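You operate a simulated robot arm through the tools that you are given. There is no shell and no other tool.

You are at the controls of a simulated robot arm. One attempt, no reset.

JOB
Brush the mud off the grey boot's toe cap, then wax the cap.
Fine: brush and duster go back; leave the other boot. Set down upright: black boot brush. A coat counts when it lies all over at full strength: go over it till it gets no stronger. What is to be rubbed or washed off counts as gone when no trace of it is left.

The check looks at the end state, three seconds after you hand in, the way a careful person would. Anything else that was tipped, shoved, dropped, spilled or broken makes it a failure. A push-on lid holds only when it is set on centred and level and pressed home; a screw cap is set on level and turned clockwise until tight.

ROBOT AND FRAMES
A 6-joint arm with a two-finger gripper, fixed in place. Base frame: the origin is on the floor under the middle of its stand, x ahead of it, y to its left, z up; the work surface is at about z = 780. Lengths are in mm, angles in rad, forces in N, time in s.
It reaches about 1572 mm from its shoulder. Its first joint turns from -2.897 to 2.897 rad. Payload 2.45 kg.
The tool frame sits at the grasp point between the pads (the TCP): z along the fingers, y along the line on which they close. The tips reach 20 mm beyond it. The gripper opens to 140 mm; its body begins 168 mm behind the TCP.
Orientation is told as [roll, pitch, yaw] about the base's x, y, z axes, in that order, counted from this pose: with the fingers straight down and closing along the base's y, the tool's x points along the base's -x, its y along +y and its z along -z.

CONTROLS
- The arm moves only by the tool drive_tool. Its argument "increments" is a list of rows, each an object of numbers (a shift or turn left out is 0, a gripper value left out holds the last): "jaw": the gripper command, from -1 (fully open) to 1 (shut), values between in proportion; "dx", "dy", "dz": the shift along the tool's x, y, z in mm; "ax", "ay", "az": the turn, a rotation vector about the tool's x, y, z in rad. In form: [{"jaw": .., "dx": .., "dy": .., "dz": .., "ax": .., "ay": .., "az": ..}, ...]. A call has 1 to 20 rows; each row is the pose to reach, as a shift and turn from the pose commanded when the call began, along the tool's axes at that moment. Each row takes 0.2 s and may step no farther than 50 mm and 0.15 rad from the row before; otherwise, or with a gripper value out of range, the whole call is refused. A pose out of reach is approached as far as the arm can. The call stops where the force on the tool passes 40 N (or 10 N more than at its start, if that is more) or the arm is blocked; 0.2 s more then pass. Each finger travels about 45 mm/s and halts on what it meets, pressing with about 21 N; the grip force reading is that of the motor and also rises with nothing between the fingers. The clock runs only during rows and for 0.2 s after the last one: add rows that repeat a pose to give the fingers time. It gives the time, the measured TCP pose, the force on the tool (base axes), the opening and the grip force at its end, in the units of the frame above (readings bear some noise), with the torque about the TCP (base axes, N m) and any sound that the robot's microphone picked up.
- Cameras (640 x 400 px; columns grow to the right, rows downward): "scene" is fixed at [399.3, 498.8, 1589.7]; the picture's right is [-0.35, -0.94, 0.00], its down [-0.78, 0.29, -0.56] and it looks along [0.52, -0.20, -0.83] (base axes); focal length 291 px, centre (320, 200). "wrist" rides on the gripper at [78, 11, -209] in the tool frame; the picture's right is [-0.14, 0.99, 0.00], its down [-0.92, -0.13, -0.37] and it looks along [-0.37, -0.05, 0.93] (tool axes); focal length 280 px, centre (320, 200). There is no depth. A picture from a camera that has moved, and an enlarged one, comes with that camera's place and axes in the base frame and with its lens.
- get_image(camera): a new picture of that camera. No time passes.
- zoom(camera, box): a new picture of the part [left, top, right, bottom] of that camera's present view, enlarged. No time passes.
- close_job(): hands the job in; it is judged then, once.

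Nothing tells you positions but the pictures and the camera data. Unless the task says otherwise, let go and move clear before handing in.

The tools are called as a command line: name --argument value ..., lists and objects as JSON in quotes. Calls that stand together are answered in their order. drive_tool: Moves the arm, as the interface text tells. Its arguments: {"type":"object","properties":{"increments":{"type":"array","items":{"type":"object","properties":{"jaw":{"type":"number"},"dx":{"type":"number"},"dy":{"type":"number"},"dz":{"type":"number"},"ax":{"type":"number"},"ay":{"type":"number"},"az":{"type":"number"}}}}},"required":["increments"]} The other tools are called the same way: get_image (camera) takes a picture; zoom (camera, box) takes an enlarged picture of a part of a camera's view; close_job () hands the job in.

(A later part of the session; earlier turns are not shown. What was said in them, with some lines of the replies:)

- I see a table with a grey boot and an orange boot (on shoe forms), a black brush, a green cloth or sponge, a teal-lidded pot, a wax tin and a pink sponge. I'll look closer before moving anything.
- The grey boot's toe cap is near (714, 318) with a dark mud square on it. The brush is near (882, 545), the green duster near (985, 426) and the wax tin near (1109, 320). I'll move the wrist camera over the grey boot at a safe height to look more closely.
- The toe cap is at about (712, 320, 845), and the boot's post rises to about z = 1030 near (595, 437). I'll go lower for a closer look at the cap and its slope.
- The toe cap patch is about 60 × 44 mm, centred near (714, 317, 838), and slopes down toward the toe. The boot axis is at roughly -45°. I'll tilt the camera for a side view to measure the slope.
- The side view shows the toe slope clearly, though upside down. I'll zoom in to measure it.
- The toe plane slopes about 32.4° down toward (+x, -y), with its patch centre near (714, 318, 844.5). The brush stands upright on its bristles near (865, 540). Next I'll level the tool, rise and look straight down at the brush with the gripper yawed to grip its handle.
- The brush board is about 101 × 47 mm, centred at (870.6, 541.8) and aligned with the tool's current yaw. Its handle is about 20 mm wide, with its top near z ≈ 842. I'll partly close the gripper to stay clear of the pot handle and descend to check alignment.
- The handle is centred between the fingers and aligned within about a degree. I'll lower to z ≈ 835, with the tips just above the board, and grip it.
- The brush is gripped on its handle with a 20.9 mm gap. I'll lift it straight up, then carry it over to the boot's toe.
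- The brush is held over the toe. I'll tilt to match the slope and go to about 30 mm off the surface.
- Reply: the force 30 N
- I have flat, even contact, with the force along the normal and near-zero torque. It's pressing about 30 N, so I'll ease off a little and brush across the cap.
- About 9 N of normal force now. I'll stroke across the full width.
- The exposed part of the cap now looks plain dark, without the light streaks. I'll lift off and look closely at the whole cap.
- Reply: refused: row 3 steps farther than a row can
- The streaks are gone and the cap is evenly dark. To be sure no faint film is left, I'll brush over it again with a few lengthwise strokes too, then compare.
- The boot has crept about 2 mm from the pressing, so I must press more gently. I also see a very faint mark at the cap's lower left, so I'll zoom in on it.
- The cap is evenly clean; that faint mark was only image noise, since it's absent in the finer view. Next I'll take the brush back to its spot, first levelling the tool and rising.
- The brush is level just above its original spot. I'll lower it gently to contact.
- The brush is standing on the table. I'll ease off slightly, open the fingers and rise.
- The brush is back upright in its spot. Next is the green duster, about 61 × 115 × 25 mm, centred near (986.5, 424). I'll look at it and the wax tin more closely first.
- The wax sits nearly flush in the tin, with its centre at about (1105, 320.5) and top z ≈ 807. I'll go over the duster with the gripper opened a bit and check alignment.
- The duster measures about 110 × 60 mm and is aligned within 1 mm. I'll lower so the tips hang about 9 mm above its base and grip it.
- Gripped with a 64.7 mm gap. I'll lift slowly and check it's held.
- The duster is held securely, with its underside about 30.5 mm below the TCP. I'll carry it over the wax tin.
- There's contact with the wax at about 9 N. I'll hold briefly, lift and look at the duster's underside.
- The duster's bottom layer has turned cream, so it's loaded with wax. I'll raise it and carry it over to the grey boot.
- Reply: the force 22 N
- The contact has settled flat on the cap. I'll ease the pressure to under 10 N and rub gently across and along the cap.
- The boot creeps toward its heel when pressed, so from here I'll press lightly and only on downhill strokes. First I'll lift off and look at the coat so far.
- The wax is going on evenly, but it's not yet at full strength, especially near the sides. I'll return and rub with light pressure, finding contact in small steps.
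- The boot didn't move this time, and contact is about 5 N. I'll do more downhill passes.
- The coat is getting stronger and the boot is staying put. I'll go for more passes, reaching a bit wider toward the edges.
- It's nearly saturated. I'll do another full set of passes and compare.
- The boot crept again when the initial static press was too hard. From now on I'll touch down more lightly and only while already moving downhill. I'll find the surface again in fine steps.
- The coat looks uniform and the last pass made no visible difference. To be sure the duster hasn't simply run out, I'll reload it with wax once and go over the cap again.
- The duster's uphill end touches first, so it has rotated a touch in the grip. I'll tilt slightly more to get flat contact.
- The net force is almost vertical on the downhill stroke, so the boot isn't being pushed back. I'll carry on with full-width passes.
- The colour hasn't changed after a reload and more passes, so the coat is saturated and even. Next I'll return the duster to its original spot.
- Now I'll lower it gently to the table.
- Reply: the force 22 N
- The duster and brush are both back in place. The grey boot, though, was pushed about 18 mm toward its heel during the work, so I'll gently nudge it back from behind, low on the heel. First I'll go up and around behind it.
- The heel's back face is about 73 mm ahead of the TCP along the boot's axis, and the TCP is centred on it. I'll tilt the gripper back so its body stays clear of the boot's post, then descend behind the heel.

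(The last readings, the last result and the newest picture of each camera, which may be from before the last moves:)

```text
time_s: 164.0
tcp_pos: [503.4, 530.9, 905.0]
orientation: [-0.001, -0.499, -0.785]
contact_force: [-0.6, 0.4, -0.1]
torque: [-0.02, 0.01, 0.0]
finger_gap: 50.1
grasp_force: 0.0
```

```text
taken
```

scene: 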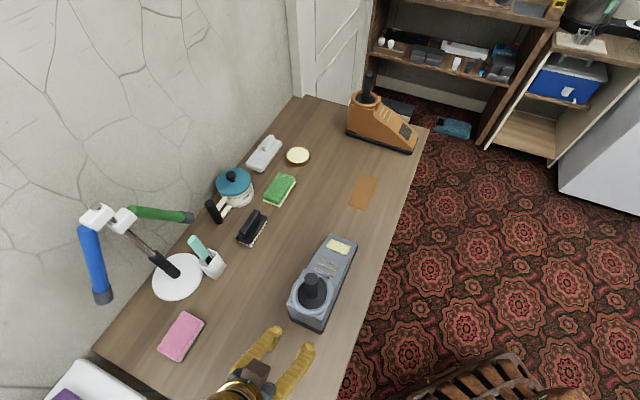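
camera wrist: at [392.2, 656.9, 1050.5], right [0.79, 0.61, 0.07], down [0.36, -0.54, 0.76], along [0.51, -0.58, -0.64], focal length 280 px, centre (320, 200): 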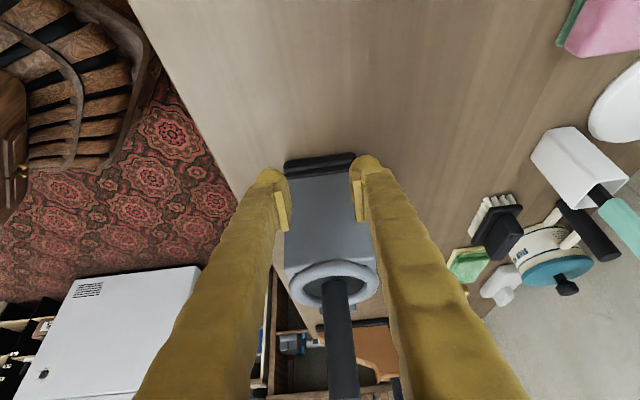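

From here the scene camera sees the boot clearly, so I can watch the nudge. I'll lower the fingertips to just above the table.

drive_tool --increments '[{"dx": 16, "dz": 29}, {"dx": 31, "dz": 57}, {"dx": 40.7, "dz": 74.6}, {"dx": 40.7, "dz": 74.6}]'

zoom --camera "scene" --box '[230, 220, 390, 400]'

get_image --camera "wrist"

```text
time_s: 165.0
tcp_pos: [503.6, 531.2, 818.4]
orientation: [-0.001, -0.499, -0.786]
contact_force: [-0.3, 0.6, -0.3]
torque: [-0.03, -0.03, 0.0]
finger_gap: 50.1
grasp_force: 0.1
```

```text
2.22 times, centred on (310, 310) of scene
camera zoom: at [399.3, 498.8, 1589.7], right [-0.35, -0.94, 0.0], down [-0.78, 0.29, -0.56], along [0.52, -0.2, -0.83], focal length 646 px, centre (342, -44)
```

zoom: 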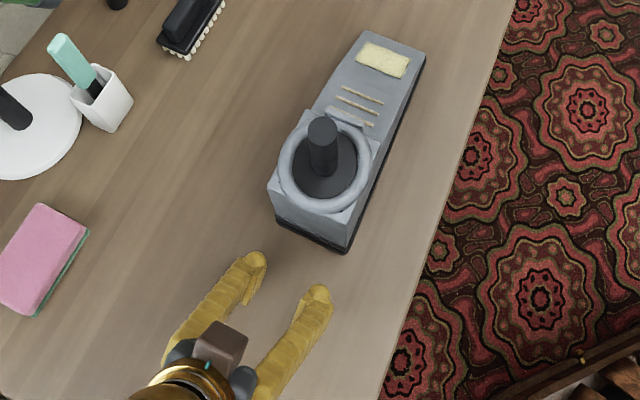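

```text
taken
camera wrist: at [391.4, 657.5, 965.1], right [0.79, 0.61, 0.07], down [0.36, -0.54, 0.76], along [0.51, -0.58, -0.64], focal length 280 px, centre (320, 200)
```

wrist: 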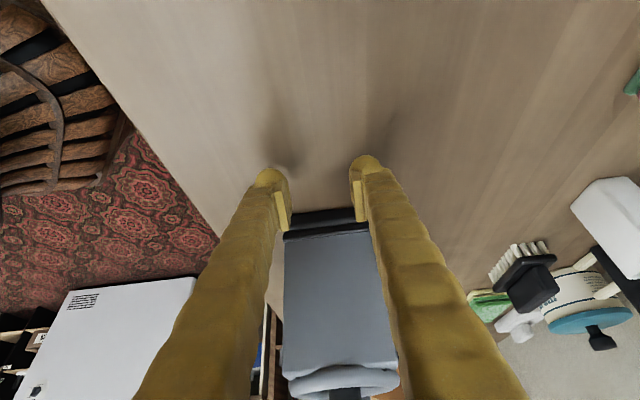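

drive_tool --increments '[{"dx": -8.8, "dz": 4.8}, {"dx": -17.6, "dz": 9.6}, {"dx": -26.3, "dz": 14.4}, {"dx": -32, "dz": 17.5}, {"dx": -32, "dz": 17.5}]'

zoom --camera "scene" --box '[270, 210, 390, 340]'

get_image --camera "wrist"

```text
time_s: 166.2
tcp_pos: [529.0, 505.7, 818.5]
orientation: [0.0, -0.498, -0.785]
contact_force: [0.3, 0.1, -0.5]
torque: [0.03, 0.0, -0.01]
finger_gap: 50.2
grasp_force: 0.0
```

```text
3.08 times, centred on (330, 275) of scene
camera zoom: at [399.3, 498.8, 1589.7], right [-0.35, -0.94, 0.0], down [-0.78, 0.29, -0.56], along [0.52, -0.2, -0.83], focal length 895 px, centre (289, -31)
```

zoom: 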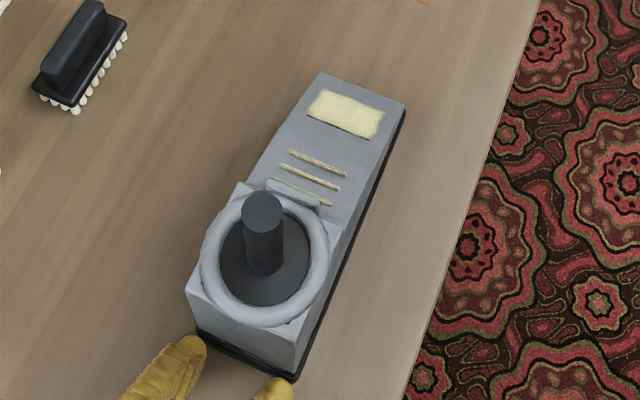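

```text
taken
camera wrist: at [416.7, 631.3, 964.6], right [0.79, 0.61, 0.07], down [0.36, -0.54, 0.76], along [0.51, -0.58, -0.64], focal length 280 px, centre (320, 200)
```

wrist: 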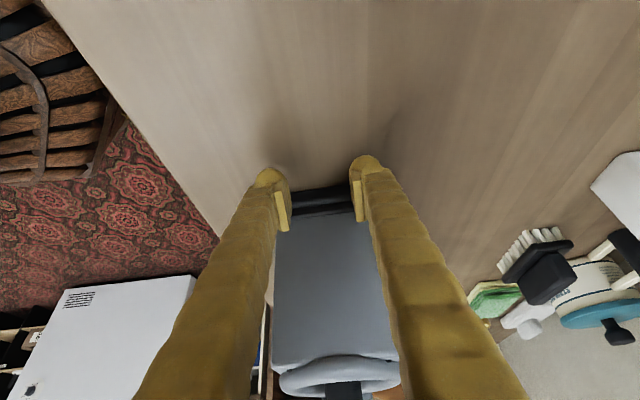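

drive_tool --increments '[{"dx": -1.76, "dz": 0.96}, {"dx": -3.5, "dz": 1.9}, {"dx": -5.3, "dz": 2.9}, {"dx": -5.3, "dz": 2.9}]'

drive_tool --increments '[{"dx": -0.88, "dz": 0.48}, {"dx": -1.76, "dz": 0.96}, {"dx": -2.6, "dz": 1.44}, {"dx": -2.6, "dz": 1.44}]'

zoom --camera "scene" --box '[270, 210, 390, 340]'

```text
time_s: 167.2
tcp_pos: [531.9, 501.8, 818.9]
orientation: [0.001, -0.499, -0.783]
contact_force: [0.1, 0.8, -0.8]
torque: [-0.03, -0.02, 0.01]
finger_gap: 50.1
grasp_force: 0.1
```

```text
time_s: 168.2
tcp_pos: [534.1, 499.1, 819.8]
orientation: [-0.001, -0.501, -0.786]
contact_force: [0.6, -0.3, -0.6]
torque: [0.02, -0.02, 0.03]
finger_gap: 49.7
grasp_force: 0.1
```

```text
3.08 times, centred on (330, 275) of scene
camera zoom: at [399.3, 498.8, 1589.7], right [-0.35, -0.94, 0.0], down [-0.78, 0.29, -0.56], along [0.52, -0.2, -0.83], focal length 895 px, centre (289, -31)
```

zoom: 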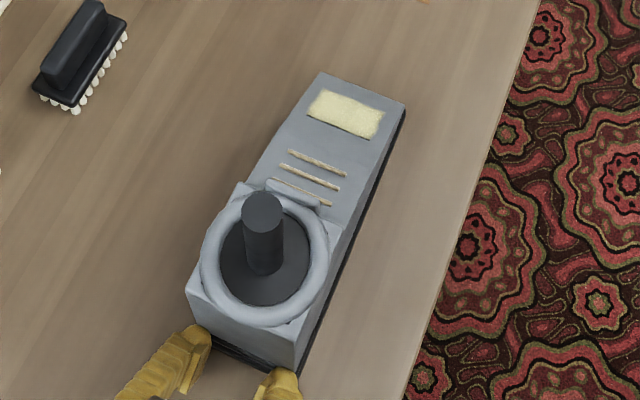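

drive_tool --increments '[{"dx": -0.88, "dz": 0.48}, {"dx": -1.76, "dz": 0.96}, {"dx": -2.6, "dz": 1.44}, {"dx": -2.6, "dz": 1.44}]'

drive_tool --increments '[{"dx": -0.88, "dz": 0.48}, {"dx": -1.76, "dz": 0.96}, {"dx": -2.6, "dz": 1.44}, {"dx": -2.6, "dz": 1.44}]'

zoom --camera "scene" --box '[270, 210, 390, 340]'

```text
time_s: 169.2
tcp_pos: [537.1, 497.1, 819.0]
orientation: [0.001, -0.499, -0.785]
contact_force: [-0.5, -0.4, 0.9]
torque: [0.0, 0.01, -0.02]
finger_gap: 49.8
grasp_force: 0.2
```

```text
time_s: 170.2
tcp_pos: [538.5, 495.3, 818.6]
orientation: [0.001, -0.499, -0.785]
contact_force: [0.3, 0.1, 0.0]
torque: [0.02, 0.0, 0.04]
finger_gap: 49.8
grasp_force: 0.0
```

```text
3.08 times, centred on (330, 275) of scene
camera zoom: at [399.3, 498.8, 1589.7], right [-0.35, -0.94, 0.0], down [-0.78, 0.29, -0.56], along [0.52, -0.2, -0.83], focal length 895 px, centre (289, -31)
```

zoom: 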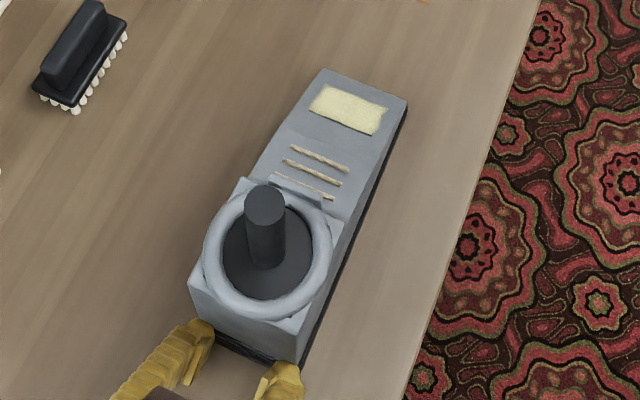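

Contact made, and the boot is sliding forward gently. I estimate about 13 mm remain, so I'll continue slowly and check.

drive_tool --increments '[{"dx": -1.3, "dz": 0.72}, {"dx": -2.6, "dz": 1.44}, {"dx": -3.95, "dz": 2.16}, {"dx": -5.3, "dz": 2.87}, {"dx": -6.6, "dz": 3.6}, {"dx": -7, "dz": 3.8}, {"dx": -7, "dz": 3.8}]'

zoom --camera "scene" --box '[270, 210, 390, 340]'

```text
time_s: 171.8
tcp_pos: [544.3, 490.6, 818.3]
orientation: [0.0, -0.499, -0.785]
contact_force: [-1.1, 0.6, 0.7]
torque: [0.03, 0.01, -0.03]
finger_gap: 50.3
grasp_force: 0.0
```

```text
3.08 times, centred on (330, 275) of scene
camera zoom: at [399.3, 498.8, 1589.7], right [-0.35, -0.94, 0.0], down [-0.78, 0.29, -0.56], along [0.52, -0.2, -0.83], focal length 895 px, centre (289, -31)
```

zoom: 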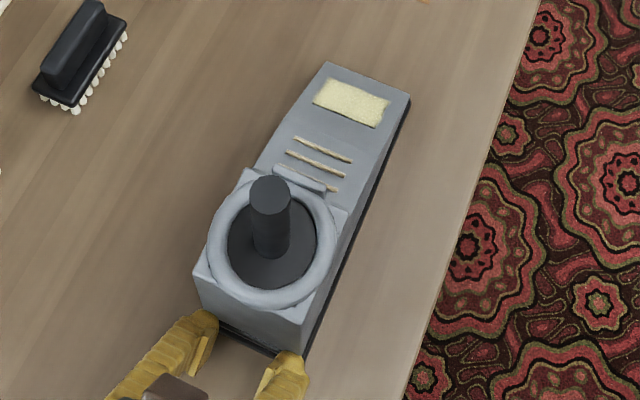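

drive_tool --increments '[{"dx": -0.9, "dz": 0.5}, {"dx": -1.8, "dz": 0.95}, {"dx": -2.4, "dz": 1.3}, {"dx": -2.4, "dz": 1.3}]'

zoom --camera "scene" --box '[270, 210, 390, 340]'

```text
time_s: 172.8
tcp_pos: [545.0, 488.1, 819.4]
orientation: [0.001, -0.499, -0.787]
contact_force: [-2.2, 0.6, 1.1]
torque: [0.0, -0.01, 0.02]
finger_gap: 50.0
grasp_force: 0.0
```

```text
3.08 times, centred on (330, 275) of scene
camera zoom: at [399.3, 498.8, 1589.7], right [-0.35, -0.94, 0.0], down [-0.78, 0.29, -0.56], along [0.52, -0.2, -0.83], focal length 895 px, centre (289, -31)
```

zoom: 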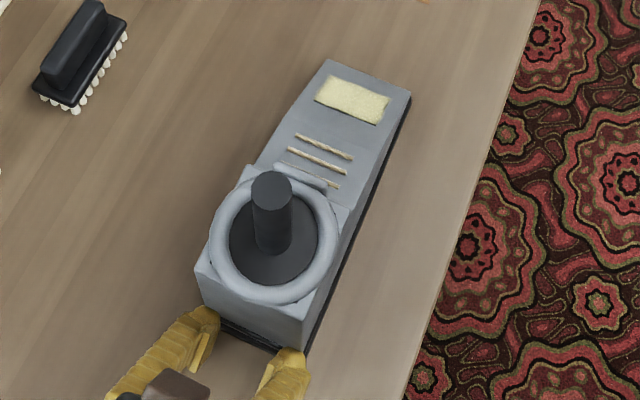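

The boot is back within about 1 mm of where it started. I'll back straight away from the heel, then rise.

drive_tool --increments '[{"dx": 4.4, "dz": -2.4}, {"dx": 17.6, "dz": -9.6}, {"dx": 35, "dz": -19}, {"dx": 52.7, "dz": -28.7}, {"dx": 52.7, "dz": -28.7}]'

drive_tool --increments '[{"dx": -21.5, "dz": -39.5}, {"dx": -43, "dz": -79}, {"dx": -64.5, "dz": -118.5}, {"dx": -86, "dz": -158}, {"dx": -107, "dz": -197}, {"dx": -120, "dz": -220}, {"dx": -120, "dz": -220}]'

get_image --camera "scene"

zoom --camera "scene" --box '[270, 210, 390, 340]'

zoom --camera "scene" --box '[330, 228, 360, 252]'

zoom --camera "scene" --box '[190, 120, 320, 260]'

```text
time_s: 174.0
tcp_pos: [503.0, 529.6, 818.7]
orientation: [0.0, -0.498, -0.784]
contact_force: [1.0, -0.3, 0.3]
torque: [-0.01, 0.02, 0.0]
finger_gap: 49.9
grasp_force: 0.0
```

```text
time_s: 175.6
tcp_pos: [503.0, 530.0, 1069.6]
orientation: [0.0, -0.5, -0.787]
contact_force: [0.6, 0.4, 0.4]
torque: [-0.01, 0.03, -0.02]
finger_gap: 49.9
grasp_force: 0.2
```

```text
taken
```

scene: 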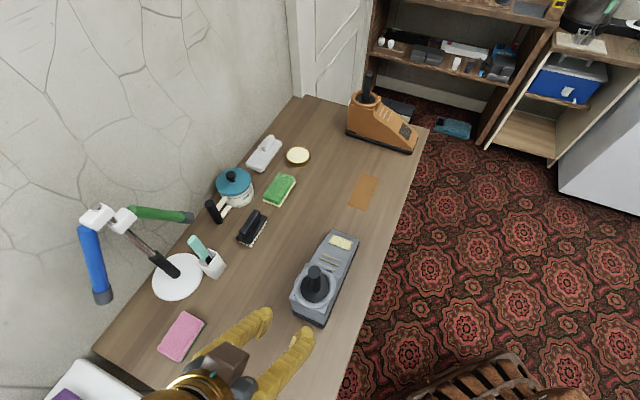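

```text
3.08 times, centred on (330, 275) of scene
camera zoom: at [399.3, 498.8, 1589.7], right [-0.35, -0.94, 0.0], down [-0.78, 0.29, -0.56], along [0.52, -0.2, -0.83], focal length 895 px, centre (289, -31)
```

zoom: 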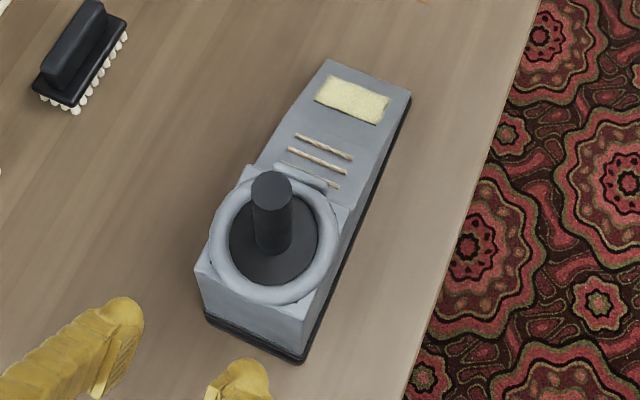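

```text
16.00 times, centred on (345, 240) of scene
camera zoom: at [399.3, 498.8, 1589.7], right [-0.35, -0.94, 0.0], down [-0.78, 0.29, -0.56], along [0.52, -0.2, -0.83], focal length 4652 px, centre (-80, -440)
```

zoom: 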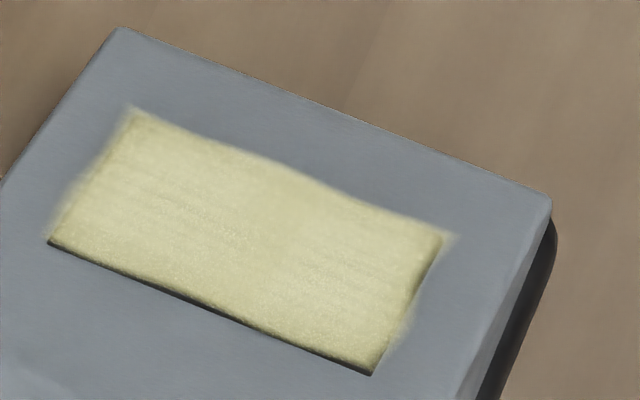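

```text
2.86 times, centred on (255, 190) of scene
camera zoom: at [399.3, 498.8, 1589.7], right [-0.35, -0.94, 0.0], down [-0.78, 0.29, -0.56], along [0.52, -0.2, -0.83], focal length 831 px, centre (506, 229)
```

zoom: 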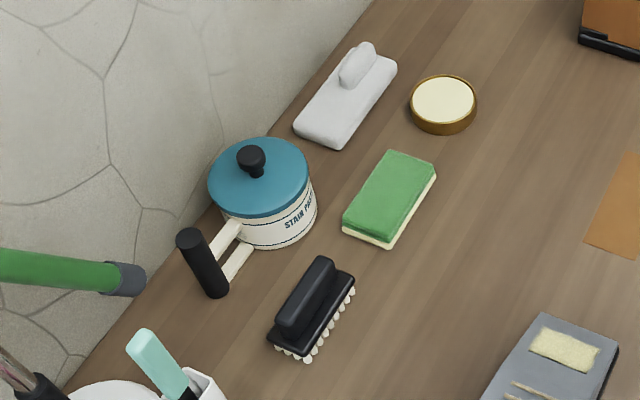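

The job looks complete. The mud is gone from the grey boot's toe cap and the wax coat is even and saturated. The brush stands upright in its spot and the duster is back in its spot. The boot is back where it started, nothing else has been disturbed, and the arm is clear, so I'm handing in.

close_job

```text
The job is handed in.
```

The grey boot's toe cap is brushed clean and waxed, and I've handed the job in; the result of the check hasn't come back.

- **Mud:** The cap was evenly dark after brushing, and close-up views showed no streaks.
- **Wax:** The coat is even all over. Reloading the duster and going over the cap again made no visible difference, so I took it as full strength.
- **Brush and duster:** The brush stands upright on its bristles in its original spot. The duster is back in its place too, with wax still on its underside.
- **Grey boot:** It slid about 18 mm toward its heel while I was pressing on it. I nudged it back from behind to within about 1 mm of where it started.
- **Everything else:** The orange boot wasn't touched, and nothing else looked moved in the final pictures. The arm was clear when I handed in.
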